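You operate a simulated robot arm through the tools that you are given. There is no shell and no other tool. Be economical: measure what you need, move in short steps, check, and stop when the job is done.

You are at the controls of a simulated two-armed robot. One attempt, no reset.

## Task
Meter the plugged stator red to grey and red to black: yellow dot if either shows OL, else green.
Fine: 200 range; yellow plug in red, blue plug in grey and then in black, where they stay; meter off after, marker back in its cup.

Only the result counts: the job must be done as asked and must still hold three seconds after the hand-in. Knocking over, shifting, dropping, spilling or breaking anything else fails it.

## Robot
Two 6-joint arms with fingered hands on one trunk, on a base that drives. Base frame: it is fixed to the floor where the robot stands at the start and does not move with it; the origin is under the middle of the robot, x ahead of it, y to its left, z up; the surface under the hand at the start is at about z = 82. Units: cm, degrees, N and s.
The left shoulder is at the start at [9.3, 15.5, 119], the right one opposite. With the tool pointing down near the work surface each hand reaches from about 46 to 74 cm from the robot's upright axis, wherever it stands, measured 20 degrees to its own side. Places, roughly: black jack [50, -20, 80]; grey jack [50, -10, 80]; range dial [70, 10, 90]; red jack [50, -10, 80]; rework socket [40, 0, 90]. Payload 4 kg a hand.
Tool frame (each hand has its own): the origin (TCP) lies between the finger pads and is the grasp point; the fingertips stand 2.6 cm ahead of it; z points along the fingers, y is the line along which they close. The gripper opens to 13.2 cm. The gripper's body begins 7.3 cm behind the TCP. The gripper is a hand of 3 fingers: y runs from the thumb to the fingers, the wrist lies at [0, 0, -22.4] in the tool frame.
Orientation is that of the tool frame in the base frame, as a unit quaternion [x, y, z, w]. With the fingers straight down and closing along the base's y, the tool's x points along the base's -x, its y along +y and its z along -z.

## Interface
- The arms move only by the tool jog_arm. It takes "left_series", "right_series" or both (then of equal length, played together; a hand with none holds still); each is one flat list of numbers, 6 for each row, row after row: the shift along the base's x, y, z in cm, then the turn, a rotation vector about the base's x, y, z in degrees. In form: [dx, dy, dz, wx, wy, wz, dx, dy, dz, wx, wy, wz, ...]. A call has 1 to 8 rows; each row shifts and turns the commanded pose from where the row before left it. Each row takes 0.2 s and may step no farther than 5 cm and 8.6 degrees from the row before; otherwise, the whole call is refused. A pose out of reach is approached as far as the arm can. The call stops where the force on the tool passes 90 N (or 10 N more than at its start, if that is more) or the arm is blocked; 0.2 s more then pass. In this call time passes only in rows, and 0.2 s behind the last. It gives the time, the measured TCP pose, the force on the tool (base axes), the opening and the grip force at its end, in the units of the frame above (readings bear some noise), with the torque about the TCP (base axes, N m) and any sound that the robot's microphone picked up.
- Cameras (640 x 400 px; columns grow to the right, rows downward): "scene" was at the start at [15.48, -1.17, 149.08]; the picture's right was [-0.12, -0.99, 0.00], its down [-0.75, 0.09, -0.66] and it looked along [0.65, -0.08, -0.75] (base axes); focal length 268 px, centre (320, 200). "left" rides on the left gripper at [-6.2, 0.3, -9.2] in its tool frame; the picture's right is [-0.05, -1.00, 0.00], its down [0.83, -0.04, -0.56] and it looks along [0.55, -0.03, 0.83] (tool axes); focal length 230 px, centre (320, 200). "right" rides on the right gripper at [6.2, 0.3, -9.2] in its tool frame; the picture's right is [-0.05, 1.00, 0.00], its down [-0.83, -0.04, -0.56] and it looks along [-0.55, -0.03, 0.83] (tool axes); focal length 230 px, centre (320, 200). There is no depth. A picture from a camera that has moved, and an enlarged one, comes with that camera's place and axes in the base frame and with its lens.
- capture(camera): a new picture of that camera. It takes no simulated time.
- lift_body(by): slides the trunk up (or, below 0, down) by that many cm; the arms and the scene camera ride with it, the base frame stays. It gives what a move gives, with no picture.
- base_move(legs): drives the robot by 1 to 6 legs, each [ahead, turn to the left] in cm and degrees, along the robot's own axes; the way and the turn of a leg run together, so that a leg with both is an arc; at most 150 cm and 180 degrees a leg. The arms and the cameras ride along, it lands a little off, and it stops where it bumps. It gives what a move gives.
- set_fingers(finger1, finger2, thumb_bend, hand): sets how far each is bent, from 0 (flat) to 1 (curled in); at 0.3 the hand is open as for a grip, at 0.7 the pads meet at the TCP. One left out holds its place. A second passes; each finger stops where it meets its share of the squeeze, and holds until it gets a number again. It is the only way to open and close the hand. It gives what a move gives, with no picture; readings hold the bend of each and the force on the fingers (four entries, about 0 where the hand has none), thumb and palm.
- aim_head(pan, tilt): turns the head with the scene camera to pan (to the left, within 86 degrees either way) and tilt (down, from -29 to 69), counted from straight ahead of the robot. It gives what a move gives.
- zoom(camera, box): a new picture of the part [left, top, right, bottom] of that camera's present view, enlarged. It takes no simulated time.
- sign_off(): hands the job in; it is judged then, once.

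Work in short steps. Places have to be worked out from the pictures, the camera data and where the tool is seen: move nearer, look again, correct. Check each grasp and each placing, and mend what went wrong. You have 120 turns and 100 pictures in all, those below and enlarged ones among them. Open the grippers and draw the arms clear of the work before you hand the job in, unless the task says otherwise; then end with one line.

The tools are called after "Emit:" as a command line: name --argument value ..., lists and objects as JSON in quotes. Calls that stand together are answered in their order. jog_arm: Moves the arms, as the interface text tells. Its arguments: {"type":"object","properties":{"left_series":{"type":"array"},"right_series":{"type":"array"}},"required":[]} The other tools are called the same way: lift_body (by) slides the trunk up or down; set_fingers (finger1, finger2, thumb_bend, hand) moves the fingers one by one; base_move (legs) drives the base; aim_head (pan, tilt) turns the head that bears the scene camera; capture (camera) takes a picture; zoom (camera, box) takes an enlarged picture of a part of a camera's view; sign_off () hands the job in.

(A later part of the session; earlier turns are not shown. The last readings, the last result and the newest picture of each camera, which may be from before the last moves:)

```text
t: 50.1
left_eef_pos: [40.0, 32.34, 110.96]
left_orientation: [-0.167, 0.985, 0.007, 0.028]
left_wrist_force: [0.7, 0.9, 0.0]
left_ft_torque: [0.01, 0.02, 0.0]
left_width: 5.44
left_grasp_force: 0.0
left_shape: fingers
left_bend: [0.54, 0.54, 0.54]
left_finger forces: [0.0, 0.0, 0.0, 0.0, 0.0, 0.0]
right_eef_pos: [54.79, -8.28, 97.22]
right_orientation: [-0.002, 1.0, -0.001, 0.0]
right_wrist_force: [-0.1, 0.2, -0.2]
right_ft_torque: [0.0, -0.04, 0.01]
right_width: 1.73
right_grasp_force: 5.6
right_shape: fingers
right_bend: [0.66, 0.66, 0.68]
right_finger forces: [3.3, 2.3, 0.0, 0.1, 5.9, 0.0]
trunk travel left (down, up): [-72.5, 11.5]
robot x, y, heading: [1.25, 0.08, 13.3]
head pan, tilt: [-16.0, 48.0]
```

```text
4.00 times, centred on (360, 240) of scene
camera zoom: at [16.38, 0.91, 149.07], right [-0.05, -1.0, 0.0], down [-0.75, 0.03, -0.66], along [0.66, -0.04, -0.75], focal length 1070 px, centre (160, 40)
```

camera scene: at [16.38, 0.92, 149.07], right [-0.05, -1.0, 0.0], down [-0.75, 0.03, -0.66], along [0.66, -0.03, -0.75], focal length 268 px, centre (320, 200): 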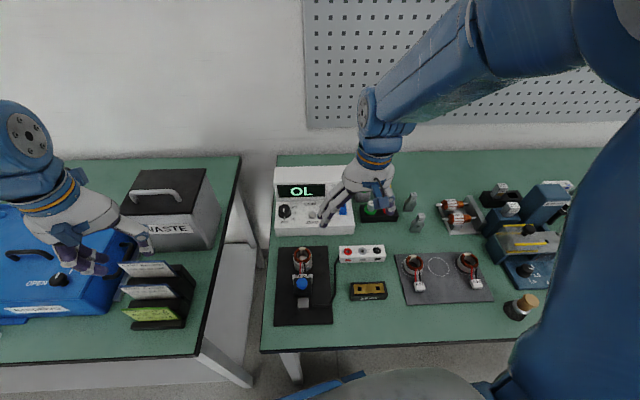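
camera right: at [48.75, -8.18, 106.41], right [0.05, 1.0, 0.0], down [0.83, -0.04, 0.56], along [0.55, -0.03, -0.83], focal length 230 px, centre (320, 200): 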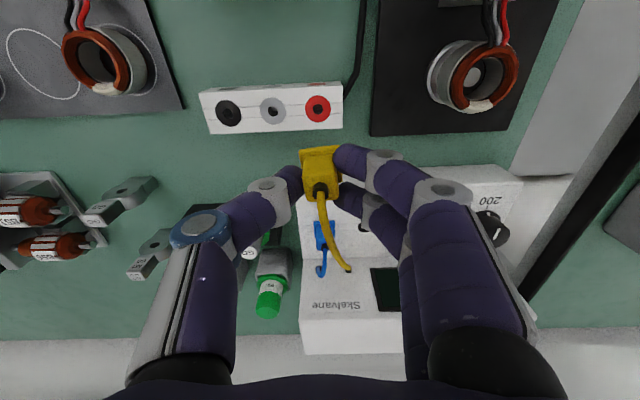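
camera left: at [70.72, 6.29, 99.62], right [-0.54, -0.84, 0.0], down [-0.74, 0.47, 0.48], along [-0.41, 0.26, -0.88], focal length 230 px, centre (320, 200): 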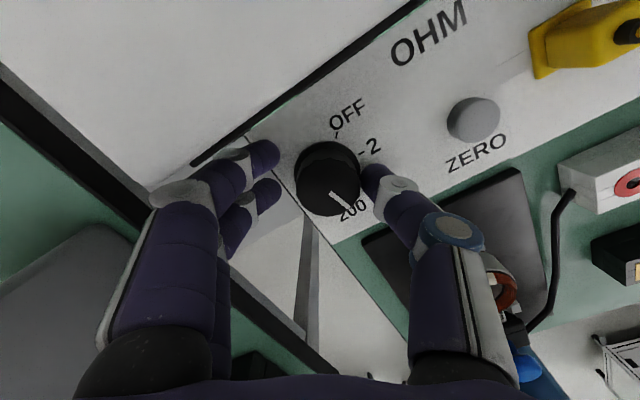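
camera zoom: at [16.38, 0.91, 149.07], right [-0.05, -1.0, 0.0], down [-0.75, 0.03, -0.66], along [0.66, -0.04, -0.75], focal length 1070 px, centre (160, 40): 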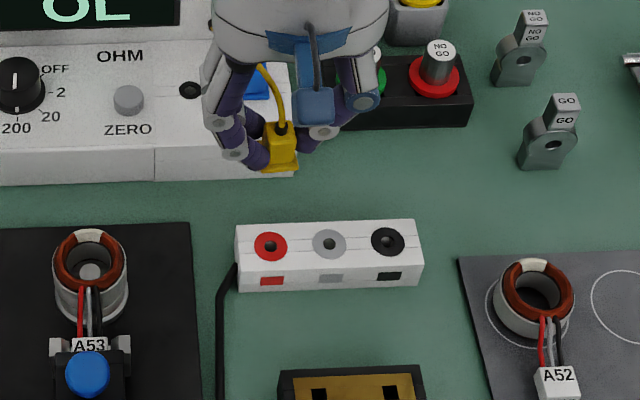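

Red jack estimated at (52.9, -8.6, ~86.3). I move so the jack should appear where the park hole appeared (321,131) at the same height above it.

Emit:
jog_arm --right_series '[-0.8, -0.1, -0.5, 0, 0, 0, -0.84, -0.09, -0.5, 0, 0, 0, 0, 0, 0, 0, 0, 0]'

Emit:
zoom --camera "right" --box '[240, 100, 400, 200]'

```text
t: 50.9
left_eef_pos: [40.23, 32.43, 110.92]
left_orientation: [-0.166, 0.986, 0.007, 0.026]
left_wrist_force: [-1.0, -0.4, 0.5]
left_ft_torque: [-0.01, -0.01, 0.02]
left_width: 5.42
left_grasp_force: 0.1
left_shape: fingers
left_bend: [0.54, 0.54, 0.54]
left_finger forces: [0.0, 0.0, 0.1, 0.1, 0.1, 0.1]
right_eef_pos: [53.15, -8.48, 96.02]
right_orientation: [-0.001, 1.0, -0.001, 0.0]
right_wrist_force: [-0.1, 0.2, 0.0]
right_ft_torque: [0.0, -0.02, 0.0]
right_width: 1.74
right_grasp_force: 6.6
right_shape: fingers
right_bend: [0.66, 0.66, 0.68]
right_finger forces: [3.3, 2.4, 0.0, 0.1, 5.9, 0.0]
trunk travel left (down, up): [-72.5, 11.5]
robot x, y, heading: [1.16, -0.1, 13.6]
head pan, tilt: [-16.0, 48.0]
```

```text
4.00 times, centred on (320, 150) of right
camera zoom: at [47.26, -8.36, 105.38], right [0.05, 1.0, 0.0], down [0.83, -0.04, 0.55], along [0.55, -0.03, -0.83], focal length 920 px, centre (320, 400)
```

zoom: 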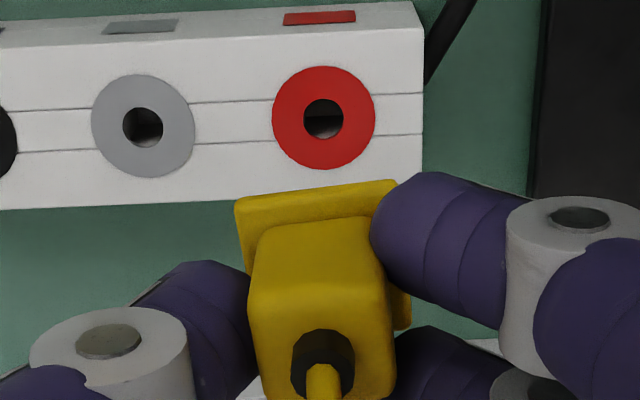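

Jack at (320.8, 129.7) vs target (321, 131): shift -0.1 in x and lower in steps.

Emit:
jog_arm --right_series '[-0.1, 0, -1, 0, 0, 0, 0, 0, -1, 0, 0, 0, 0, 0, -0.7, 0, 0, 0, 0, 0, -0.5, 0, 0, 0]'

Emit:
zoom --camera "right" --box '[240, 100, 400, 200]'

```text
t: 51.9
left_eef_pos: [40.16, 32.5, 110.84]
left_orientation: [-0.168, 0.985, 0.006, 0.026]
left_wrist_force: [0.2, 0.1, 0.3]
left_ft_torque: [0.0, 0.03, 0.02]
left_width: 5.41
left_grasp_force: 0.0
left_shape: fingers
left_bend: [0.54, 0.54, 0.54]
left_finger forces: [0.1, 0.0, 0.0, 0.1, 0.0, 0.0]
right_eef_pos: [53.18, -8.54, 93.06]
right_orientation: [-0.002, 1.0, -0.001, 0.0]
right_wrist_force: [0.6, -0.5, -0.8]
right_ft_torque: [-0.02, -0.02, 0.03]
right_width: 1.71
right_grasp_force: 5.7
right_shape: fingers
right_bend: [0.66, 0.66, 0.68]
right_finger forces: [3.3, 2.4, 0.0, 0.0, 5.8, 0.0]
trunk travel left (down, up): [-72.5, 11.5]
robot x, y, heading: [1.03, -0.36, 13.3]
head pan, tilt: [-16.0, 48.0]
```

```text
4.00 times, centred on (320, 150) of right
camera zoom: at [47.13, -8.43, 102.28], right [0.05, 1.0, 0.0], down [0.83, -0.04, 0.55], along [0.55, -0.03, -0.83], focal length 920 px, centre (320, 400)
```

zoom: 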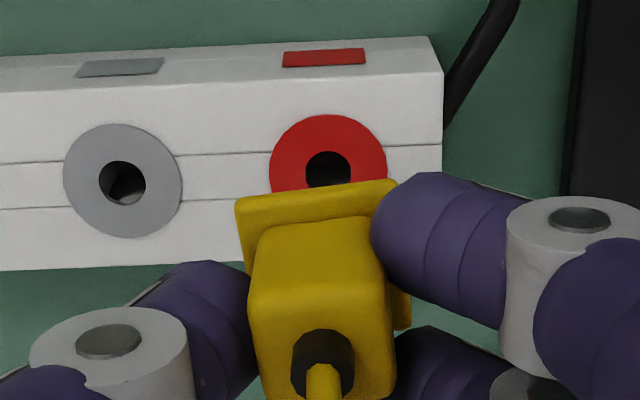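

Pin is within ~0.1 cm of the hole. Nudge +0.08 y and descend, watching force.

Emit:
jog_arm --right_series '[0.03, 0.08, -0.6, 0, 0, 0, 0, 0, -0.6, 0, 0, 0]'

Emit:
zoom --camera "right" --box '[240, 100, 400, 200]'

Emit:
zoom --camera "scene" --box '[310, 200, 390, 250]'

```text
t: 52.5
left_eef_pos: [40.17, 32.34, 110.85]
left_orientation: [-0.166, 0.986, 0.007, 0.026]
left_wrist_force: [0.5, 0.2, -1.2]
left_ft_torque: [0.0, 0.0, 0.0]
left_width: 5.45
left_grasp_force: 0.2
left_shape: fingers
left_bend: [0.54, 0.54, 0.54]
left_finger forces: [0.0, 0.0, 0.0, 0.0, 0.0, 0.1]
right_eef_pos: [53.27, -8.65, 91.95]
right_orientation: [-0.002, 1.0, -0.001, 0.0]
right_wrist_force: [0.4, -0.3, -0.2]
right_ft_torque: [0.02, -0.02, -0.02]
right_width: 1.73
right_grasp_force: 5.7
right_shape: fingers
right_bend: [0.66, 0.66, 0.68]
right_finger forces: [3.3, 2.4, 0.0, 0.0, 5.8, 0.0]
trunk travel left (down, up): [-72.5, 11.5]
robot x, y, heading: [1.28, 0.3, 13.3]
head pan, tilt: [-16.0, 48.0]
```

```text
4.00 times, centred on (320, 150) of right
camera zoom: at [47.18, -8.42, 101.21], right [0.05, 1.0, 0.0], down [0.83, -0.04, 0.56], along [0.55, -0.03, -0.83], focal length 920 px, centre (320, 400)
```

zoom: 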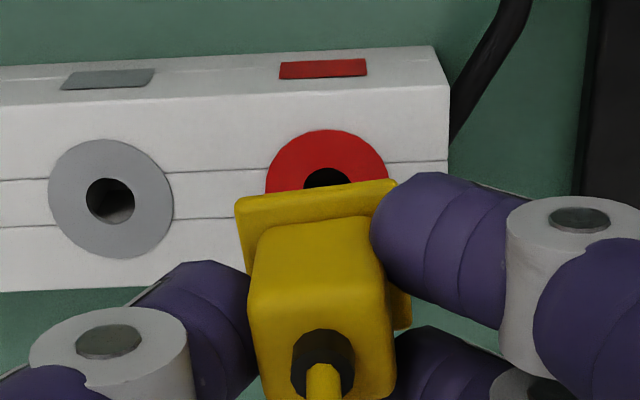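

```text
8.00 times, centred on (350, 225) of scene
camera zoom: at [16.52, 0.95, 149.05], right [-0.05, -1.0, 0.01], down [-0.75, 0.03, -0.66], along [0.65, -0.04, -0.76], focal length 2140 px, centre (80, 0)
```

zoom: 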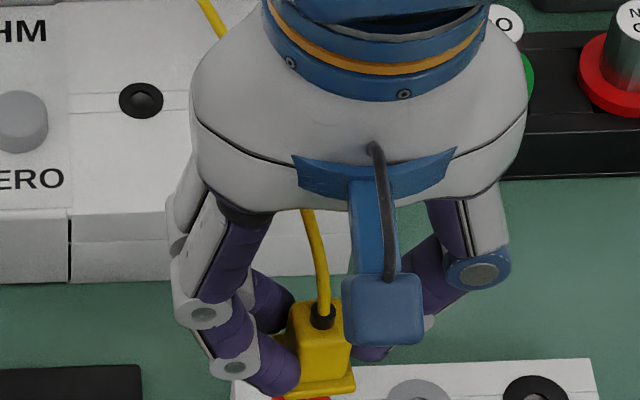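

Small correction (+0.1 x, +0.07 y) from the projected pin axis; descend further.

Emit:
jog_arm --right_series '[0.1, 0.07, -0.4, 0, 0, 0, 0, 0, -0.5, 0, 0, 0]'

Emit:
zoom --camera "right" --box '[240, 100, 400, 200]'

```text
t: 53.1
left_eef_pos: [40.26, 32.3, 110.95]
left_orientation: [-0.167, 0.986, 0.007, 0.026]
left_wrist_force: [0.0, 0.2, 0.5]
left_ft_torque: [0.0, 0.02, 0.03]
left_width: 5.44
left_grasp_force: 0.1
left_shape: fingers
left_bend: [0.54, 0.54, 0.54]
left_finger forces: [0.0, 0.1, 0.1, 0.0, 0.0, 0.1]
right_eef_pos: [53.25, -8.56, 90.97]
right_orientation: [-0.001, 1.0, 0.0, 0.0]
right_wrist_force: [-0.6, 0.2, -0.5]
right_ft_torque: [0.03, 0.01, 0.03]
right_width: 1.7
right_grasp_force: 5.2
right_shape: fingers
right_bend: [0.66, 0.66, 0.68]
right_finger forces: [3.3, 2.4, 0.0, 0.1, 6.0, 0.0]
trunk travel left (down, up): [-72.5, 11.5]
robot x, y, heading: [1.05, -0.29, 13.2]
head pan, tilt: [-16.0, 48.0]
```

```text
4.00 times, centred on (320, 150) of right
camera zoom: at [47.33, -8.37, 100.26], right [0.05, 1.0, 0.0], down [0.83, -0.04, 0.56], along [0.55, -0.03, -0.83], focal length 920 px, centre (320, 400)
```

zoom: 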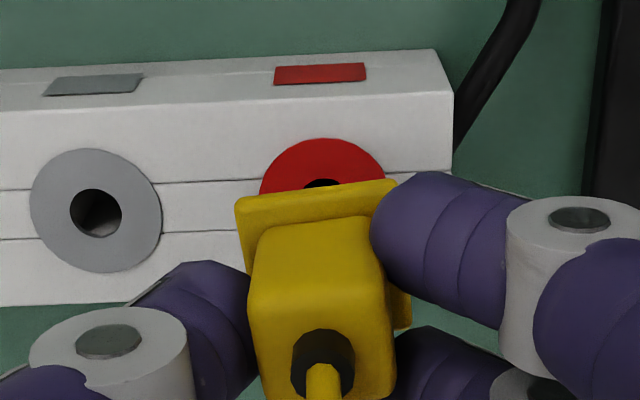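

Ring centre is now at col 322, as wanted. Continue down to seat.

Emit:
jog_arm --right_series '[0, 0, -0.5, 0, 0, 0, 0, 0, -0.5, 0, 0, 0]'

Emit:
zoom --camera "right" --box '[240, 100, 400, 200]'

```text
t: 53.7
left_eef_pos: [40.16, 32.39, 110.86]
left_orientation: [-0.167, 0.986, 0.007, 0.026]
left_wrist_force: [-0.4, 0.6, 0.2]
left_ft_torque: [0.01, -0.03, 0.0]
left_width: 5.43
left_grasp_force: 0.1
left_shape: fingers
left_bend: [0.54, 0.54, 0.54]
left_finger forces: [0.1, 0.0, 0.0, 0.1, 0.0, 0.0]
right_eef_pos: [53.35, -8.45, 89.92]
right_orientation: [-0.002, 1.0, -0.001, -0.001]
right_wrist_force: [0.0, 0.1, -0.3]
right_ft_torque: [-0.02, 0.0, 0.0]
right_width: 1.72
right_grasp_force: 5.5
right_shape: fingers
right_bend: [0.66, 0.66, 0.68]
right_finger forces: [3.3, 2.4, 0.0, 0.1, 5.9, 0.1]
trunk travel left (down, up): [-72.5, 11.5]
robot x, y, heading: [1.31, -0.16, 13.4]
head pan, tilt: [-16.0, 48.0]
```

```text
4.00 times, centred on (320, 150) of right
camera zoom: at [47.3, -8.3, 99.28], right [0.05, 1.0, 0.0], down [0.83, -0.04, 0.55], along [0.55, -0.03, -0.83], focal length 920 px, centre (320, 400)
```

zoom: 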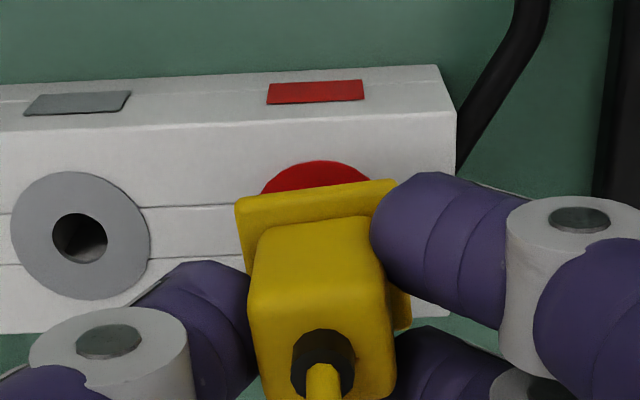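

No resistance; continue down with a -0.05 y nudge until contact.

Emit:
jog_arm --right_series '[0.03, -0.06, -0.4, 0, 0, 0, 0, 0, -0.3, 0, 0, 0]'

Emit:
zoom --camera "right" --box '[240, 100, 400, 200]'

```text
t: 54.3
left_eef_pos: [40.09, 32.3, 110.9]
left_orientation: [-0.167, 0.986, 0.007, 0.027]
left_wrist_force: [0.4, 0.1, 0.3]
left_ft_torque: [0.01, 0.01, 0.01]
left_width: 5.45
left_grasp_force: 0.0
left_shape: fingers
left_bend: [0.54, 0.54, 0.54]
left_finger forces: [0.0, 0.0, 0.0, 0.1, 0.0, 0.0]
right_eef_pos: [53.36, -8.64, 89.32]
right_orientation: [-0.002, 1.0, -0.001, 0.0]
right_wrist_force: [-0.8, -0.9, -0.5]
right_ft_torque: [-0.01, 0.01, 0.01]
right_width: 1.72
right_grasp_force: 5.8
right_shape: fingers
right_bend: [0.66, 0.66, 0.68]
right_finger forces: [3.2, 2.4, 0.0, 0.1, 5.9, 0.0]
trunk travel left (down, up): [-72.5, 11.5]
robot x, y, heading: [1.09, -0.19, 13.3]
head pan, tilt: [-16.0, 48.0]
```

```text
4.00 times, centred on (320, 150) of right
camera zoom: at [47.28, -8.34, 98.56], right [0.05, 1.0, 0.0], down [0.83, -0.04, 0.56], along [0.55, -0.03, -0.83], focal length 920 px, centre (320, 400)
```

zoom: 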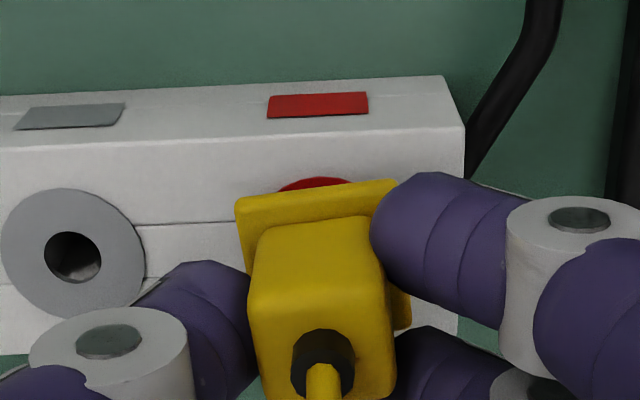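

Almost at seat; lower a bit more until contact.

Emit:
jog_arm --right_series '[0, 0, -0.3, 0, 0, 0, 0, 0, -0.3, 0, 0, 0]'

Emit:
zoom --camera "scene" --box '[310, 210, 390, 260]'

```text
t: 54.9
left_eef_pos: [40.08, 32.31, 110.86]
left_orientation: [-0.167, 0.986, 0.007, 0.026]
left_wrist_force: [-0.2, 0.4, 0.3]
left_ft_torque: [-0.01, 0.02, -0.03]
left_width: 5.42
left_grasp_force: 0.0
left_shape: fingers
left_bend: [0.54, 0.54, 0.54]
left_finger forces: [0.0, 0.1, 0.0, 0.0, 0.0, 0.0]
right_eef_pos: [53.32, -8.5, 88.76]
right_orientation: [-0.002, 1.0, -0.002, 0.0]
right_wrist_force: [-0.2, -0.2, 0.1]
right_ft_torque: [0.0, 0.04, 0.01]
right_width: 1.73
right_grasp_force: 6.3
right_shape: fingers
right_bend: [0.66, 0.66, 0.68]
right_finger forces: [3.3, 2.4, 0.1, 0.1, 6.0, 0.1]
trunk travel left (down, up): [-72.5, 11.5]
robot x, y, heading: [1.13, -0.59, 13.4]
head pan, tilt: [-16.0, 48.0]
```

```text
8.00 times, centred on (350, 235) of scene
camera zoom: at [16.51, 0.96, 149.05], right [-0.05, -1.0, 0.01], down [-0.75, 0.03, -0.66], along [0.65, -0.04, -0.76], focal length 2140 px, centre (80, -80)
```

zoom: 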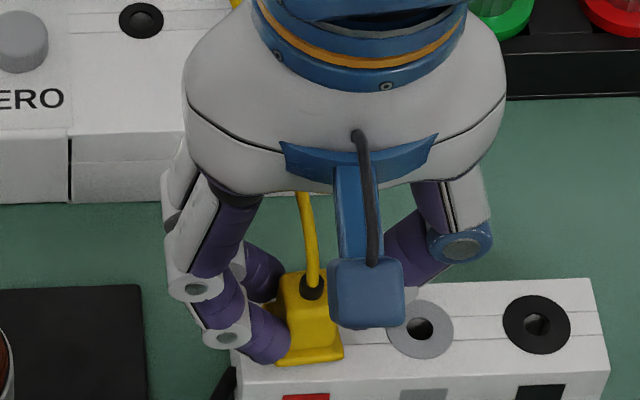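

Still no contact force; keep lowering gently.

Emit:
jog_arm --right_series '[0, 0, -0.3, 0, 0, 0, 0, 0, -0.3, 0, 0, 0]'

Emit:
zoom --camera "right" --box '[240, 100, 400, 200]'

```text
t: 55.5
left_eef_pos: [39.9, 32.41, 110.95]
left_orientation: [-0.167, 0.986, 0.008, 0.028]
left_wrist_force: [0.0, 0.3, 0.8]
left_ft_torque: [-0.04, -0.01, 0.02]
left_width: 5.44
left_grasp_force: 0.1
left_shape: fingers
left_bend: [0.54, 0.54, 0.54]
left_finger forces: [0.1, 0.0, 0.1, 0.0, 0.0, 0.1]
right_eef_pos: [53.22, -8.44, 88.35]
right_orientation: [-0.002, 1.0, -0.001, 0.003]
right_wrist_force: [1.7, -1.4, 17.1]
right_ft_torque: [-0.02, 0.0, -0.03]
right_width: 1.65
right_grasp_force: 8.8
right_shape: fingers
right_bend: [0.67, 0.68, 0.69]
right_finger forces: [5.1, 3.4, 0.0, 0.1, 9.2, 0.1]
trunk travel left (down, up): [-72.5, 11.5]
robot x, y, heading: [1.31, -0.35, 13.4]
head pan, tilt: [-16.0, 48.0]
```

```text
4.00 times, centred on (320, 150) of right
camera zoom: at [47.2, -8.32, 97.51], right [0.05, 1.0, 0.0], down [0.83, -0.04, 0.56], along [0.56, -0.03, -0.83], focal length 920 px, centre (320, 400)
```

zoom: 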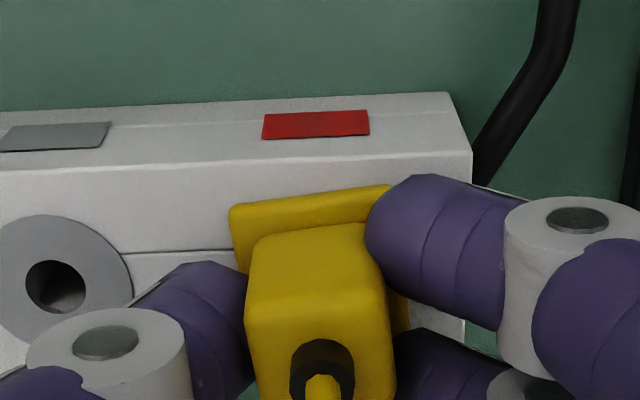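

17 N contact with flange over the ring — seated. Relieve slightly, release, and rise to check.

Emit:
jog_arm --right_series '[0, 0, 0.15, 0, 0, 0]'

Emit:
set_fingers --hand "right" --finger1 0.55 --finger2 0.55 --thumb_bend 0.58

Emit:
jog_arm --right_series '[0, 0, 1.5, 0, 0, 0, 0, 0, 3, 0, 0, 0, 0, 0, 4, 0, 0, 0]'

Emit:
capture --camera "right"

Emit:
zoom --camera "scene" --box '[260, 170, 420, 270]'

```text
t: 55.9
left_eef_pos: [39.99, 32.3, 110.94]
left_orientation: [-0.166, 0.986, 0.007, 0.027]
left_wrist_force: [-0.3, -0.7, -0.1]
left_ft_torque: [-0.04, 0.02, 0.01]
left_width: 5.45
left_grasp_force: 0.0
left_shape: fingers
left_bend: [0.54, 0.54, 0.54]
left_finger forces: [0.0, 0.0, 0.0, 0.0, 0.0, 0.0]
right_eef_pos: [53.33, -8.45, 88.11]
right_orientation: [-0.002, 1.0, -0.002, 0.001]
right_wrist_force: [2.4, -0.2, 13.6]
right_ft_torque: [-0.01, -0.01, 0.0]
right_width: 1.67
right_grasp_force: 8.5
right_shape: fingers
right_bend: [0.67, 0.68, 0.69]
right_finger forces: [5.2, 4.0, 0.0, 0.1, 8.7, 0.1]
trunk travel left (down, up): [-72.5, 11.5]
robot x, y, heading: [1.26, -0.53, 13.5]
head pan, tilt: [-16.0, 48.0]
```

```text
t: 56.9
left_eef_pos: [39.93, 32.38, 110.9]
left_orientation: [-0.168, 0.985, 0.008, 0.026]
left_wrist_force: [0.0, 0.3, 0.1]
left_ft_torque: [-0.01, 0.01, 0.02]
left_width: 5.43
left_grasp_force: 0.1
left_shape: fingers
left_bend: [0.54, 0.54, 0.54]
left_finger forces: [0.1, 0.1, 0.0, 0.0, 0.0, 0.0]
right_eef_pos: [53.14, -8.56, 88.2]
right_orientation: [-0.002, 1.0, -0.002, 0.0]
right_wrist_force: [0.1, -0.4, 6.9]
right_ft_torque: [-0.23, 0.0, 0.01]
right_width: 4.62
right_grasp_force: 3.7
right_shape: fingers
right_bend: [0.55, 0.55, 0.58]
right_finger forces: [0.1, 0.0, 0.0, 0.0, 6.8, 0.0]
trunk travel left (down, up): [-72.5, 11.5]
robot x, y, heading: [1.45, -0.34, 13.3]
head pan, tilt: [-16.0, 48.0]
```

```text
t: 57.7
left_eef_pos: [39.93, 32.36, 110.96]
left_orientation: [-0.167, 0.985, 0.007, 0.027]
left_wrist_force: [-0.6, 0.0, -0.1]
left_ft_torque: [0.0, 0.01, 0.03]
left_width: 5.45
left_grasp_force: 0.1
left_shape: fingers
left_bend: [0.54, 0.54, 0.54]
left_finger forces: [0.1, 0.1, 0.0, 0.1, 0.1, 0.0]
right_eef_pos: [53.13, -8.47, 96.86]
right_orientation: [-0.001, 1.0, 0.0, 0.0]
right_wrist_force: [0.9, -0.6, -0.3]
right_ft_torque: [-0.01, 0.0, -0.02]
right_width: 4.73
right_grasp_force: 0.0
right_shape: fingers
right_bend: [0.55, 0.55, 0.57]
right_finger forces: [0.0, 0.0, 0.0, 0.0, 0.1, 0.0]
trunk travel left (down, up): [-72.5, 11.5]
robot x, y, heading: [1.29, -0.17, 13.5]
head pan, tilt: [-16.0, 48.0]
```

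```text
39 pictures are left
camera right: at [47.08, -8.32, 106.06], right [0.05, 1.0, 0.0], down [0.83, -0.04, 0.56], along [0.55, -0.03, -0.83], focal length 230 px, centre (320, 200)
```

right: 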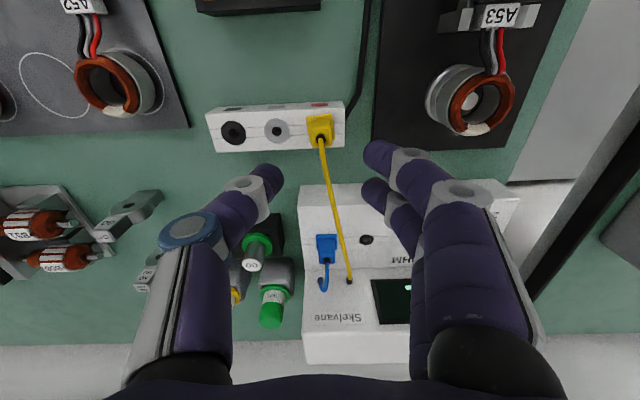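

```text
4.00 times, centred on (340, 220) of scene
camera zoom: at [16.33, 0.94, 149.07], right [-0.05, -1.0, 0.01], down [-0.75, 0.03, -0.66], along [0.66, -0.04, -0.75], focal length 1070 px, centre (240, 120)
```

zoom: 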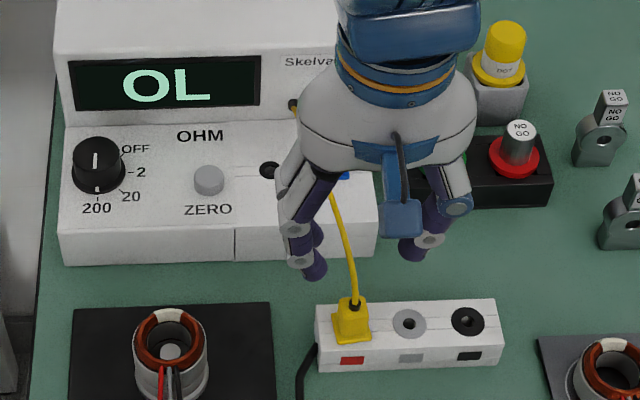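

Yellow plug is seated in red. Now go over the blue plug (~65.65, -8.5), approaching at z≈94.

Emit:
jog_arm --right_series '[3.2, 0, 0, 0, 0, 0, 3.2, 0, 0, 0, 0, 0, 3.2, 0, 0, 0, 0, 0, 3.07, 0, 0, 0, 0, 0, 0, 0, -2.5, 0, 0, 0]'

Emit:
zoom --camera "right" --box '[200, 80, 440, 230]'

```text
t: 58.9
left_eef_pos: [40.09, 32.38, 110.77]
left_orientation: [-0.167, 0.986, 0.007, 0.026]
left_wrist_force: [0.2, -0.1, 0.1]
left_ft_torque: [0.01, 0.0, 0.0]
left_width: 5.43
left_grasp_force: 0.0
left_shape: fingers
left_bend: [0.54, 0.54, 0.54]
left_finger forces: [0.1, 0.0, 0.1, 0.0, 0.0, 0.0]
right_eef_pos: [66.22, -8.38, 94.07]
right_orientation: [-0.001, 1.0, 0.0, -0.001]
right_wrist_force: [-0.3, -0.1, -0.5]
right_ft_torque: [-0.05, -0.01, -0.01]
right_width: 4.73
right_grasp_force: 0.0
right_shape: fingers
right_bend: [0.55, 0.55, 0.57]
right_finger forces: [0.0, 0.1, 0.0, 0.0, 0.0, 0.1]
trunk travel left (down, up): [-72.5, 11.5]
robot x, y, heading: [1.13, -0.31, 13.3]
head pan, tilt: [-16.0, 48.0]
```

```text
2.67 times, centred on (320, 155) of right
camera zoom: at [60.21, -8.23, 103.37], right [0.05, 1.0, 0.0], down [0.83, -0.04, 0.55], along [0.55, -0.03, -0.83], focal length 614 px, centre (320, 320)
```

zoom: 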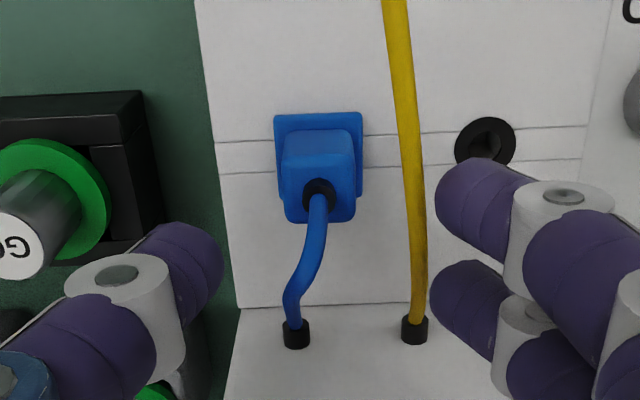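

Blue plug at (65.65, -8.57). Align, set fingers a bit narrower and descend to z≈90.2.

Emit:
jog_arm --right_series '[-0.4, -0.15, -1, 0, 0, 0, 0, 0, -1, 0, 0, 0, 0, 0, -1, 0, 0, 0, 0, 0, -0.8, 0, 0, 0]'

Emit:
set_fingers --hand "right" --finger1 0.7 --finger2 0.7 --thumb_bend 0.7

Emit:
zoom --camera "right" --box '[200, 80, 440, 230]'

```text
t: 59.9
left_eef_pos: [40.16, 32.38, 110.98]
left_orientation: [-0.166, 0.986, 0.007, 0.026]
left_wrist_force: [0.0, 0.4, 0.5]
left_ft_torque: [-0.01, -0.04, 0.01]
left_width: 5.44
left_grasp_force: 0.1
left_shape: fingers
left_bend: [0.54, 0.54, 0.54]
left_finger forces: [0.0, 0.0, 0.0, 0.1, 0.0, 0.1]
right_eef_pos: [65.58, -8.57, 90.3]
right_orientation: [-0.001, 1.0, 0.0, 0.0]
right_wrist_force: [0.7, -0.4, -0.4]
right_ft_torque: [0.02, 0.02, -0.02]
right_width: 4.72
right_grasp_force: 0.0
right_shape: fingers
right_bend: [0.55, 0.55, 0.57]
right_finger forces: [0.0, 0.0, 0.0, 0.1, 0.1, 0.0]
trunk travel left (down, up): [-72.5, 11.5]
robot x, y, heading: [0.89, -0.46, 13.3]
head pan, tilt: [-16.0, 48.0]
```

```text
t: 60.9
left_eef_pos: [40.03, 32.32, 110.91]
left_orientation: [-0.167, 0.986, 0.007, 0.027]
left_wrist_force: [0.0, 0.1, -0.8]
left_ft_torque: [0.01, -0.01, -0.01]
left_width: 5.44
left_grasp_force: 0.0
left_shape: fingers
left_bend: [0.54, 0.54, 0.54]
left_finger forces: [0.1, 0.0, 0.1, 0.0, 0.1, 0.0]
right_eef_pos: [65.55, -8.56, 90.39]
right_orientation: [-0.001, 1.0, 0.0, -0.001]
right_wrist_force: [0.9, 0.8, -0.5]
right_ft_torque: [0.07, -0.01, -0.01]
right_width: 1.69
right_grasp_force: 5.6
right_shape: fingers
right_bend: [0.66, 0.66, 0.68]
right_finger forces: [2.3, 3.4, 0.1, 0.0, 5.6, 0.0]
trunk travel left (down, up): [-72.5, 11.5]
robot x, y, heading: [1.25, -0.3, 13.3]
head pan, tilt: [-16.0, 48.0]
```

```text
2.67 times, centred on (320, 155) of right
camera zoom: at [59.58, -8.48, 99.65], right [0.05, 1.0, 0.0], down [0.83, -0.04, 0.55], along [0.55, -0.03, -0.83], focal length 614 px, centre (320, 320)
```

zoom: 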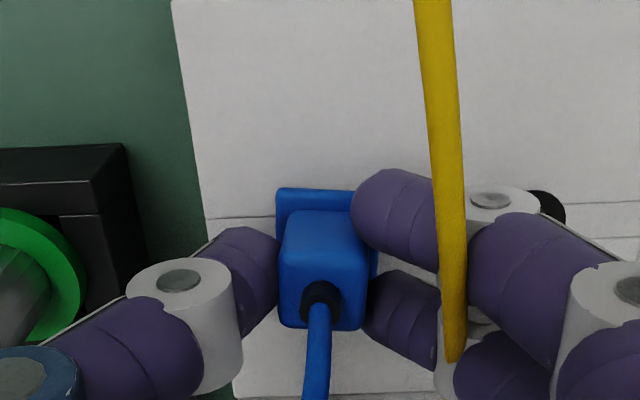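

Gripped (5.6 N). The yellow cable runs across the fingers, so I lift slowly and check.

Emit:
jog_arm --right_series '[0, 0, 1, 0, 0, 0, 0, 0, 1, 0, 0, 0, 0, 0, 1.5, 0, 0, 0, 0, 0, 1.5, 0, 0, 0, 0, 0, 1.5, 0, 0, 0]'

Emit:
capture --camera "right"

```text
t: 62.1
left_eef_pos: [40.27, 32.44, 110.86]
left_orientation: [-0.166, 0.986, 0.007, 0.026]
left_wrist_force: [0.2, 0.8, 0.0]
left_ft_torque: [0.05, 0.0, 0.01]
left_width: 5.43
left_grasp_force: 0.1
left_shape: fingers
left_bend: [0.54, 0.54, 0.54]
left_finger forces: [0.0, 0.1, 0.0, 0.0, 0.0, 0.1]
right_eef_pos: [65.5, -8.62, 96.89]
right_orientation: [-0.002, 1.0, 0.0, 0.001]
right_wrist_force: [0.1, -0.2, -0.5]
right_ft_torque: [-0.01, 0.01, -0.04]
right_width: 1.65
right_grasp_force: 5.7
right_shape: fingers
right_bend: [0.66, 0.66, 0.68]
right_finger forces: [2.2, 3.0, 0.0, 0.0, 5.9, 0.0]
trunk travel left (down, up): [-72.5, 11.5]
robot x, y, heading: [1.33, -0.07, 13.4]
head pan, tilt: [-16.0, 48.0]
```

```text
35 pictures are left
camera right: at [59.5, -8.5, 106.18], right [0.05, 1.0, 0.0], down [0.83, -0.04, 0.55], along [0.55, -0.03, -0.83], focal length 230 px, centre (320, 200)
```

right: 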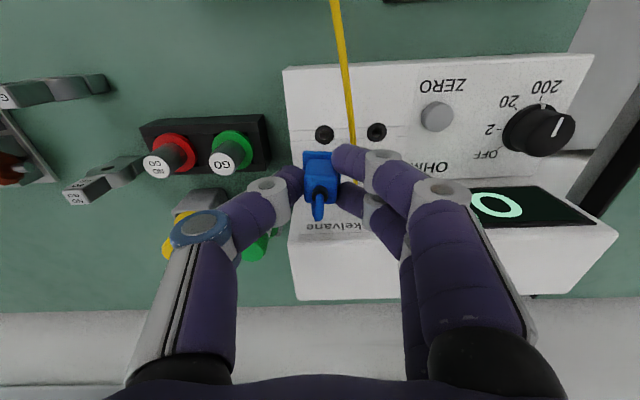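

Blue is free; its pin is ≈ TCP+(-0.05,+0.08). The fingers would foul the yellow plug if closing along y, so I carry it over the grey jack (~52.76,-12.6) and yaw the hand +90° there.

Emit:
jog_arm --right_series '[-3.2, -1, 0.5, 0, 0, 0, -3.2, -1, 0.5, 0, 0, 0, -3.2, -1, 0, 0, 0, 0, -3.1, -1, 0, 0, 0, 0]'

Emit:
jog_arm --right_series '[0, 0, 0, 0, 0, 8.5, 0, 0, 0, 0, 0, 8.5, 0, 0, 0, 0, 0, 8.5, 0, 0, 0, 0, 0, 8.5, 0, 0, 0, 0, 0, 8.5]'

```text
t: 63.1
left_eef_pos: [40.04, 32.36, 110.93]
left_orientation: [-0.167, 0.986, 0.007, 0.027]
left_wrist_force: [0.7, 0.6, -0.7]
left_ft_torque: [0.0, 0.0, 0.04]
left_width: 5.43
left_grasp_force: 0.1
left_shape: fingers
left_bend: [0.54, 0.54, 0.54]
left_finger forces: [0.0, 0.0, 0.0, 0.0, 0.1, 0.0]
right_eef_pos: [52.72, -12.65, 97.96]
right_orientation: [-0.002, 1.0, 0.0, 0.0]
right_wrist_force: [-0.3, 0.2, -0.2]
right_ft_torque: [0.03, -0.05, 0.02]
right_width: 1.66
right_grasp_force: 5.5
right_shape: fingers
right_bend: [0.66, 0.66, 0.68]
right_finger forces: [2.2, 3.2, 0.0, 0.0, 5.9, 0.0]
trunk travel left (down, up): [-72.5, 11.5]
robot x, y, heading: [0.96, -0.06, 13.5]
head pan, tilt: [-16.0, 48.0]
```

```text
t: 64.3
left_eef_pos: [40.13, 32.34, 110.8]
left_orientation: [-0.167, 0.986, 0.007, 0.027]
left_wrist_force: [0.2, -1.1, 0.3]
left_ft_torque: [-0.01, -0.05, 0.01]
left_width: 5.43
left_grasp_force: 0.1
left_shape: fingers
left_bend: [0.54, 0.54, 0.54]
left_finger forces: [0.0, 0.0, 0.1, 0.0, 0.0, 0.1]
right_eef_pos: [52.89, -12.73, 97.85]
right_orientation: [-0.366, 0.931, 0.0, 0.0]
right_wrist_force: [-0.2, -1.0, -0.2]
right_ft_torque: [-0.01, -0.01, 0.0]
right_width: 1.65
right_grasp_force: 5.7
right_shape: fingers
right_bend: [0.66, 0.66, 0.68]
right_finger forces: [2.1, 3.2, 0.1, 0.1, 5.6, 0.0]
trunk travel left (down, up): [-72.5, 11.5]
robot x, y, heading: [1.23, 0.07, 13.2]
head pan, tilt: [-16.0, 48.0]
```

Yaw tracks well. Complete the rotation to 90° and look.

Emit:
jog_arm --right_series '[0, 0, 0, 0, 0, 8, 0, 0, 0, 0, 0, 8, 0, 0, 0, 0, 0, 8, 0, 0, 0, 0, 0, 8, 0, 0, 0, 0, 0, 8, 0, 0, 0, 0, 0, 7]'

Emit:
capture --camera "right"

```text
t: 65.7
left_eef_pos: [40.19, 32.35, 110.95]
left_orientation: [-0.167, 0.986, 0.008, 0.027]
left_wrist_force: [-0.2, 0.2, 0.5]
left_ft_torque: [0.03, 0.02, -0.05]
left_width: 5.46
left_grasp_force: 0.1
left_shape: fingers
left_bend: [0.54, 0.54, 0.54]
left_finger forces: [0.1, 0.0, 0.0, 0.0, 0.0, 0.0]
right_eef_pos: [52.91, -12.41, 97.86]
right_orientation: [-0.707, 0.708, 0.001, 0.0]
right_wrist_force: [0.1, 0.2, 0.1]
right_ft_torque: [-0.01, -0.01, 0.01]
right_width: 1.65
right_grasp_force: 5.7
right_shape: fingers
right_bend: [0.66, 0.66, 0.68]
right_finger forces: [2.1, 3.1, 0.0, 0.0, 5.7, 0.1]
trunk travel left (down, up): [-72.5, 11.5]
robot x, y, heading: [1.33, -0.54, 13.2]
head pan, tilt: [-16.0, 48.0]
```

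```text
34 pictures are left
camera right: at [52.58, -18.83, 107.17], right [-1.0, 0.05, 0.0], down [0.05, 0.83, 0.56], along [0.03, 0.55, -0.83], focal length 230 px, centre (320, 200)
```

right: 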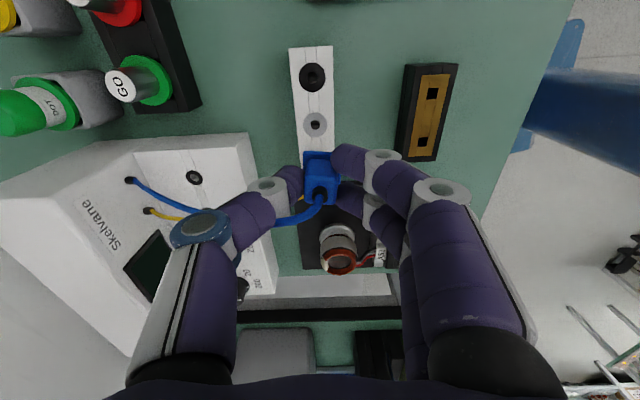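

Yaw is exactly 90°. By comparing the flange with the grey hole I judge the pin needs +0.43 x, +0.27 y; shift, lower 3 cm, and zoom.

Emit:
jog_arm --right_series '[0.22, 0.13, -1, 0, 0, 0, 0.21, 0.13, -1, 0, 0, 0, 0, 0, -1, 0, 0, 0, 0, 0, 0, 0, 0, 0]'

Emit:
zoom --camera "right" --box '[240, 100, 400, 200]'

```text
t: 66.7
left_eef_pos: [40.19, 32.32, 110.93]
left_orientation: [-0.167, 0.986, 0.007, 0.025]
left_wrist_force: [0.3, -0.2, -1.0]
left_ft_torque: [-0.02, 0.0, -0.03]
left_width: 5.4
left_grasp_force: 0.0
left_shape: fingers
left_bend: [0.54, 0.54, 0.54]
left_finger forces: [0.0, 0.0, 0.0, 0.0, 0.0, 0.0]
right_eef_pos: [53.35, -12.31, 94.99]
right_orientation: [-0.705, 0.709, 0.0, 0.0]
right_wrist_force: [0.6, 0.7, -0.7]
right_ft_torque: [-0.01, -0.02, -0.02]
right_width: 1.63
right_grasp_force: 5.0
right_shape: fingers
right_bend: [0.66, 0.66, 0.68]
right_finger forces: [2.1, 3.1, 0.1, 0.0, 5.8, 0.0]
trunk travel left (down, up): [-72.5, 11.5]
robot x, y, heading: [0.86, -0.33, 13.5]
head pan, tilt: [-16.0, 48.0]
```

```text
4.00 times, centred on (320, 150) of right
camera zoom: at [53.12, -18.6, 104.24], right [-1.0, 0.06, 0.0], down [0.05, 0.83, 0.56], along [0.03, 0.56, -0.83], focal length 920 px, centre (320, 400)
```

zoom: 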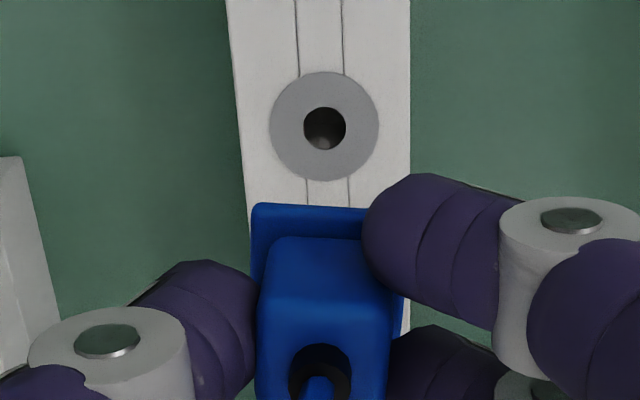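

Aligned: hole at (324,128) vs predicted pin axis (324,126.5). Descend 3.5 cm and recheck.

Emit:
jog_arm --right_series '[0, 0.03, -1, 0, 0, 0, 0, 0, -1, 0, 0, 0, 0, 0, -0.8, 0, 0, 0, 0, 0, -0.7, 0, 0, 0]'

Emit:
zoom --camera "right" --box '[240, 100, 400, 200]'

```text
t: 67.7
left_eef_pos: [40.06, 32.22, 110.85]
left_orientation: [-0.167, 0.986, 0.008, 0.026]
left_wrist_force: [-0.6, -0.1, 0.7]
left_ft_torque: [0.02, -0.03, 0.0]
left_width: 5.42
left_grasp_force: 0.0
left_shape: fingers
left_bend: [0.54, 0.54, 0.54]
left_finger forces: [0.1, 0.0, 0.0, 0.0, 0.1, 0.0]
right_eef_pos: [53.33, -12.29, 91.44]
right_orientation: [-0.705, 0.709, 0.001, 0.0]
right_wrist_force: [0.5, -0.2, -0.4]
right_ft_torque: [0.0, 0.0, -0.03]
right_width: 1.67
right_grasp_force: 6.1
right_shape: fingers
right_bend: [0.66, 0.66, 0.68]
right_finger forces: [2.1, 3.1, 0.1, 0.0, 5.7, 0.1]
trunk travel left (down, up): [-72.5, 11.5]
robot x, y, heading: [1.54, -0.3, 13.4]
head pan, tilt: [-16.0, 48.0]
```

```text
4.00 times, centred on (320, 150) of right
camera zoom: at [53.14, -18.58, 100.64], right [-1.0, 0.06, 0.0], down [0.05, 0.83, 0.56], along [0.03, 0.56, -0.83], focal length 920 px, centre (320, 400)
```

zoom: 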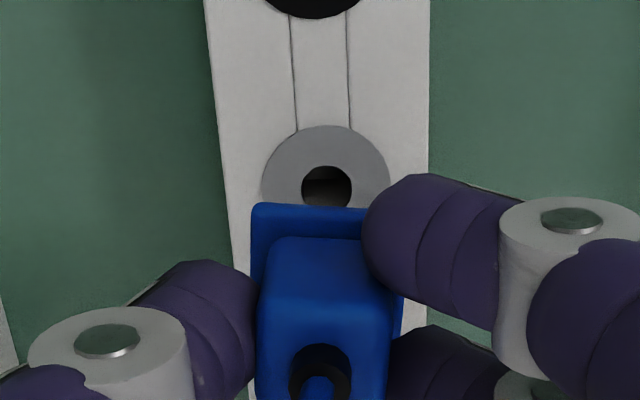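

On track (326,190 vs 324.5,189). Continue down.

Emit:
jog_arm --right_series '[0, 0, -0.7, 0, 0, 0, 0, 0, -0.7, 0, 0, 0, 0, 0, -0.6, 0, 0, 0]'

Emit:
jog_arm --right_series '[0, 0, -0.5, 0, 0, 0, 0, 0, -0.4, 0, 0, 0]'

Emit:
zoom --camera "right" --box '[240, 100, 400, 200]'

```text
t: 68.5
left_eef_pos: [39.82, 32.37, 111.12]
left_orientation: [-0.167, 0.986, 0.007, 0.028]
left_wrist_force: [-0.4, 0.6, 0.1]
left_ft_torque: [0.01, -0.02, -0.02]
left_width: 5.44
left_grasp_force: 0.1
left_shape: fingers
left_bend: [0.54, 0.54, 0.54]
left_finger forces: [0.0, 0.0, 0.1, 0.0, 0.1, 0.1]
right_eef_pos: [53.06, -12.3, 89.7]
right_orientation: [-0.706, 0.708, -0.002, 0.003]
right_wrist_force: [-2.7, -2.7, 24.1]
right_ft_torque: [-0.04, 0.14, 0.01]
right_width: 1.06
right_grasp_force: 13.9
right_shape: fingers
right_bend: [0.71, 0.69, 0.69]
right_finger forces: [13.9, 6.2, 0.0, 0.0, 7.7, 0.0]
trunk travel left (down, up): [-72.5, 11.5]
robot x, y, heading: [1.02, -0.04, 13.1]
head pan, tilt: [-16.0, 48.0]
```

```text
t: 69.1
left_eef_pos: [39.13, 32.39, 112.01]
left_orientation: [-0.166, 0.985, 0.007, 0.041]
left_wrist_force: [0.7, -0.4, 0.5]
left_ft_torque: [0.02, 0.02, 0.0]
left_width: 5.43
left_grasp_force: 0.0
left_shape: fingers
left_bend: [0.54, 0.54, 0.54]
left_finger forces: [0.0, 0.1, 0.1, 0.1, 0.0, 0.1]
right_eef_pos: [52.83, -12.3, 89.38]
right_orientation: [-0.705, 0.709, -0.006, 0.007]
right_wrist_force: [-1.2, -4.0, 58.0]
right_ft_torque: [-0.02, -0.06, 0.0]
right_width: 1.07
right_grasp_force: 32.0
right_shape: fingers
right_bend: [0.74, 0.72, 0.7]
right_finger forces: [24.5, 15.1, 0.0, 0.0, 24.5, 0.1]
trunk travel left (down, up): [-72.5, 11.5]
robot x, y, heading: [1.2, -0.33, 13.0]
head pan, tilt: [-16.0, 48.0]
```

```text
4.00 times, centred on (320, 150) of right
camera zoom: at [52.29, -18.6, 98.58], right [-1.0, 0.06, -0.02], down [0.04, 0.83, 0.56], along [0.05, 0.56, -0.83], focal length 920 px, centre (320, 400)
```

zoom: 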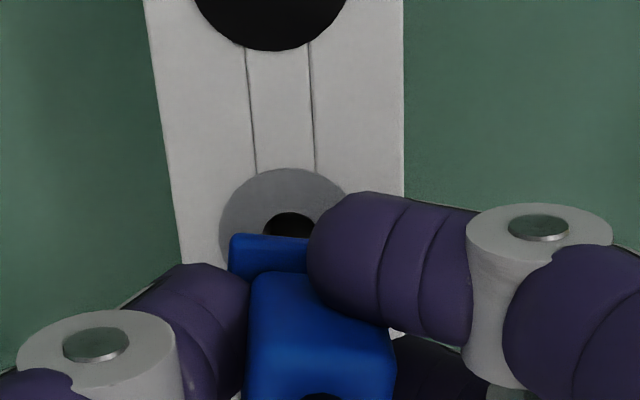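

It met the strip (58 N) with the hole still visible: the pin was too far +y. Back up at once and inspect the plug in the grip.

Emit:
jog_arm --right_series '[0, 0, 1, 0, 0, 0, 0, 0, 1, 0, 0, 0, 0, 0, 2, 0, 0, 0]'

Emit:
capture --camera "right"

Emit:
zoom --camera "scene" --box '[300, 190, 400, 252]'

```text
t: 69.9
left_eef_pos: [39.72, 32.28, 111.08]
left_orientation: [-0.167, 0.985, 0.007, 0.029]
left_wrist_force: [-0.5, -1.4, 0.3]
left_ft_torque: [-0.01, -0.03, -0.02]
left_width: 5.43
left_grasp_force: 0.1
left_shape: fingers
left_bend: [0.54, 0.54, 0.54]
left_finger forces: [0.0, 0.0, 0.2, 0.0, 0.0, 0.1]
right_eef_pos: [52.72, -12.11, 92.65]
right_orientation: [-0.706, 0.708, 0.001, 0.002]
right_wrist_force: [-0.8, -0.6, 0.0]
right_ft_torque: [0.01, -0.05, 0.0]
right_width: 1.15
right_grasp_force: 5.1
right_shape: fingers
right_bend: [0.69, 0.67, 0.68]
right_finger forces: [2.4, 3.6, 0.0, 0.0, 4.3, 0.0]
trunk travel left (down, up): [-72.5, 11.5]
robot x, y, heading: [1.24, -0.28, 13.3]
head pan, tilt: [-16.0, 48.0]
```

```text
30 pictures are left
camera right: at [52.64, -18.44, 101.89], right [-1.0, 0.06, 0.0], down [0.05, 0.83, 0.56], along [0.03, 0.56, -0.83], focal length 230 px, centre (320, 200)
```

right: 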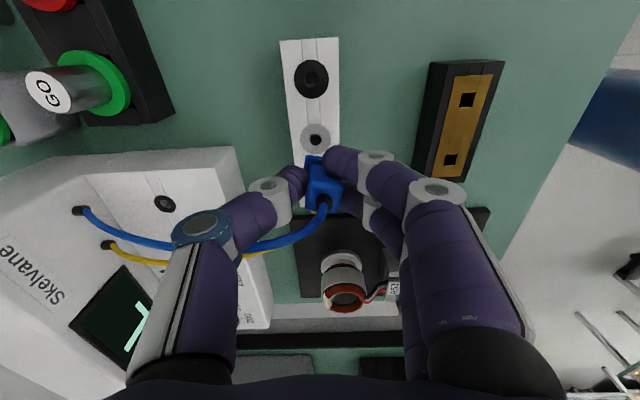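

```text
6.40 times, centred on (350, 221) of scene
camera zoom: at [15.87, 0.84, 149.09], right [-0.05, -1.0, 0.0], down [-0.75, 0.03, -0.66], along [0.66, -0.03, -0.75], focal length 1712 px, centre (128, 66)
```

zoom: 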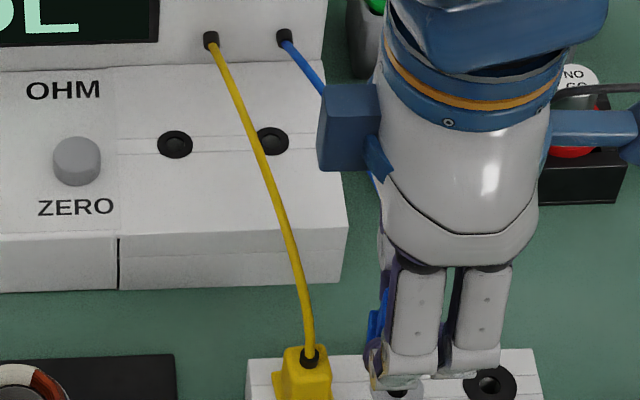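

Yellow and strip look undisturbed. Zoom on the blue plug in the grip.

Emit:
zoom --camera "right" --box '[240, 110, 400, 210]'

```text
4.00 times, centred on (320, 160) of right
camera zoom: at [52.64, -18.44, 101.89], right [-1.0, 0.06, 0.0], down [0.05, 0.83, 0.56], along [0.03, 0.56, -0.83], focal length 920 px, centre (320, 360)
```

zoom: 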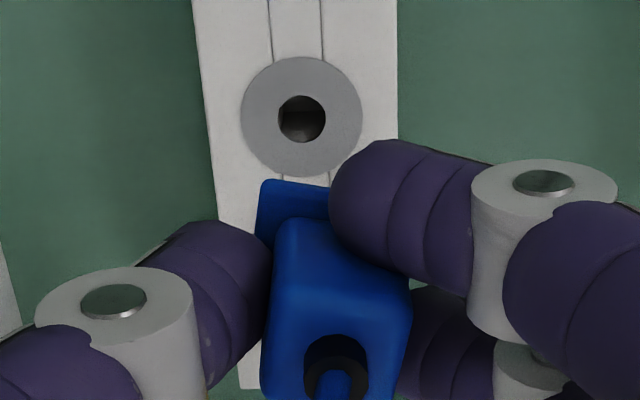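

Plug twisted ~10° and slid up slightly, still upright. The hand also drifted; hole needs about +0.6 x, -0.19 y. Shift, lower and re-zoom.

Emit:
jog_arm --right_series '[0.3, -0.1, -0.5, 0, 0, 0, 0.3, -0.09, -0.5, 0, 0, 0, 0, 0, -0.5, 0, 0, 0, 0, 0, 0, 0, 0, 0]'

Emit:
zoom --camera "right" --box '[240, 110, 400, 210]'

```text
t: 70.9
left_eef_pos: [40.29, 32.37, 111.03]
left_orientation: [-0.167, 0.986, 0.007, 0.026]
left_wrist_force: [-0.2, 0.4, -0.1]
left_ft_torque: [0.03, -0.02, -0.02]
left_width: 5.44
left_grasp_force: 0.1
left_shape: fingers
left_bend: [0.54, 0.54, 0.54]
left_finger forces: [0.0, 0.0, 0.0, 0.1, 0.0, 0.0]
right_eef_pos: [53.9, -12.33, 90.97]
right_orientation: [-0.706, 0.708, 0.002, 0.0]
right_wrist_force: [0.2, -0.6, -0.9]
right_ft_torque: [-0.01, 0.01, 0.01]
right_width: 1.12
right_grasp_force: 5.1
right_shape: fingers
right_bend: [0.69, 0.67, 0.68]
right_finger forces: [2.3, 3.5, 0.0, 0.0, 4.3, 0.0]
trunk travel left (down, up): [-72.5, 11.5]
robot x, y, heading: [1.17, -0.61, 13.3]
head pan, tilt: [-16.0, 48.0]
```

```text
4.00 times, centred on (320, 160) of right
camera zoom: at [53.73, -18.67, 100.2], right [-1.0, 0.06, 0.0], down [0.05, 0.83, 0.56], along [0.03, 0.56, -0.83], focal length 920 px, centre (320, 360)
```

zoom: 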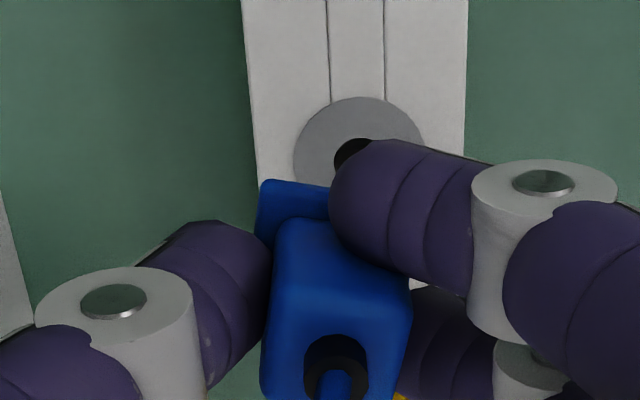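

Overshot in x (trunk recovered): hole is 0.41 cm to -x. Correct, then lower in small touches.

Emit:
jog_arm --right_series '[-0.41, 0, -0.3, 0, 0, 0, 0, 0, -0.3, 0, 0, 0, 0, 0, -0.2, 0, 0, 0]'

Emit:
jog_arm --right_series '[0, 0, -0.3, 0, 0, 0]'

```text
t: 71.7
left_eef_pos: [40.14, 32.23, 110.89]
left_orientation: [-0.167, 0.986, 0.007, 0.026]
left_wrist_force: [-0.2, 0.1, 0.1]
left_ft_torque: [0.0, 0.02, 0.0]
left_width: 5.42
left_grasp_force: 0.0
left_shape: fingers
left_bend: [0.54, 0.54, 0.54]
left_finger forces: [0.0, 0.0, 0.0, 0.0, 0.0, 0.0]
right_eef_pos: [53.57, -12.51, 90.21]
right_orientation: [-0.706, 0.708, 0.0, 0.001]
right_wrist_force: [0.0, 0.2, -0.5]
right_ft_torque: [0.03, -0.01, -0.01]
right_width: 1.13
right_grasp_force: 5.1
right_shape: fingers
right_bend: [0.69, 0.67, 0.68]
right_finger forces: [2.3, 3.5, 0.0, 0.0, 4.3, 0.0]
trunk travel left (down, up): [-72.5, 11.5]
robot x, y, heading: [1.02, -0.57, 13.1]
head pan, tilt: [-16.0, 48.0]
```

```text
t: 72.1
left_eef_pos: [40.12, 32.3, 110.97]
left_orientation: [-0.166, 0.986, 0.007, 0.027]
left_wrist_force: [0.4, 0.7, 0.6]
left_ft_torque: [0.01, 0.0, -0.04]
left_width: 5.43
left_grasp_force: 0.0
left_shape: fingers
left_bend: [0.54, 0.54, 0.54]
left_finger forces: [0.1, 0.1, 0.1, 0.0, 0.1, 0.0]
right_eef_pos: [53.47, -12.35, 89.9]
right_orientation: [-0.706, 0.708, 0.001, 0.0]
right_wrist_force: [0.3, -0.2, -0.6]
right_ft_torque: [0.03, -0.03, 0.0]
right_width: 1.17
right_grasp_force: 5.5
right_shape: fingers
right_bend: [0.69, 0.67, 0.68]
right_finger forces: [2.3, 3.5, 0.0, 0.1, 4.4, 0.1]
trunk travel left (down, up): [-72.5, 11.5]
robot x, y, heading: [1.18, -0.27, 13.6]
head pan, tilt: [-16.0, 48.0]
```

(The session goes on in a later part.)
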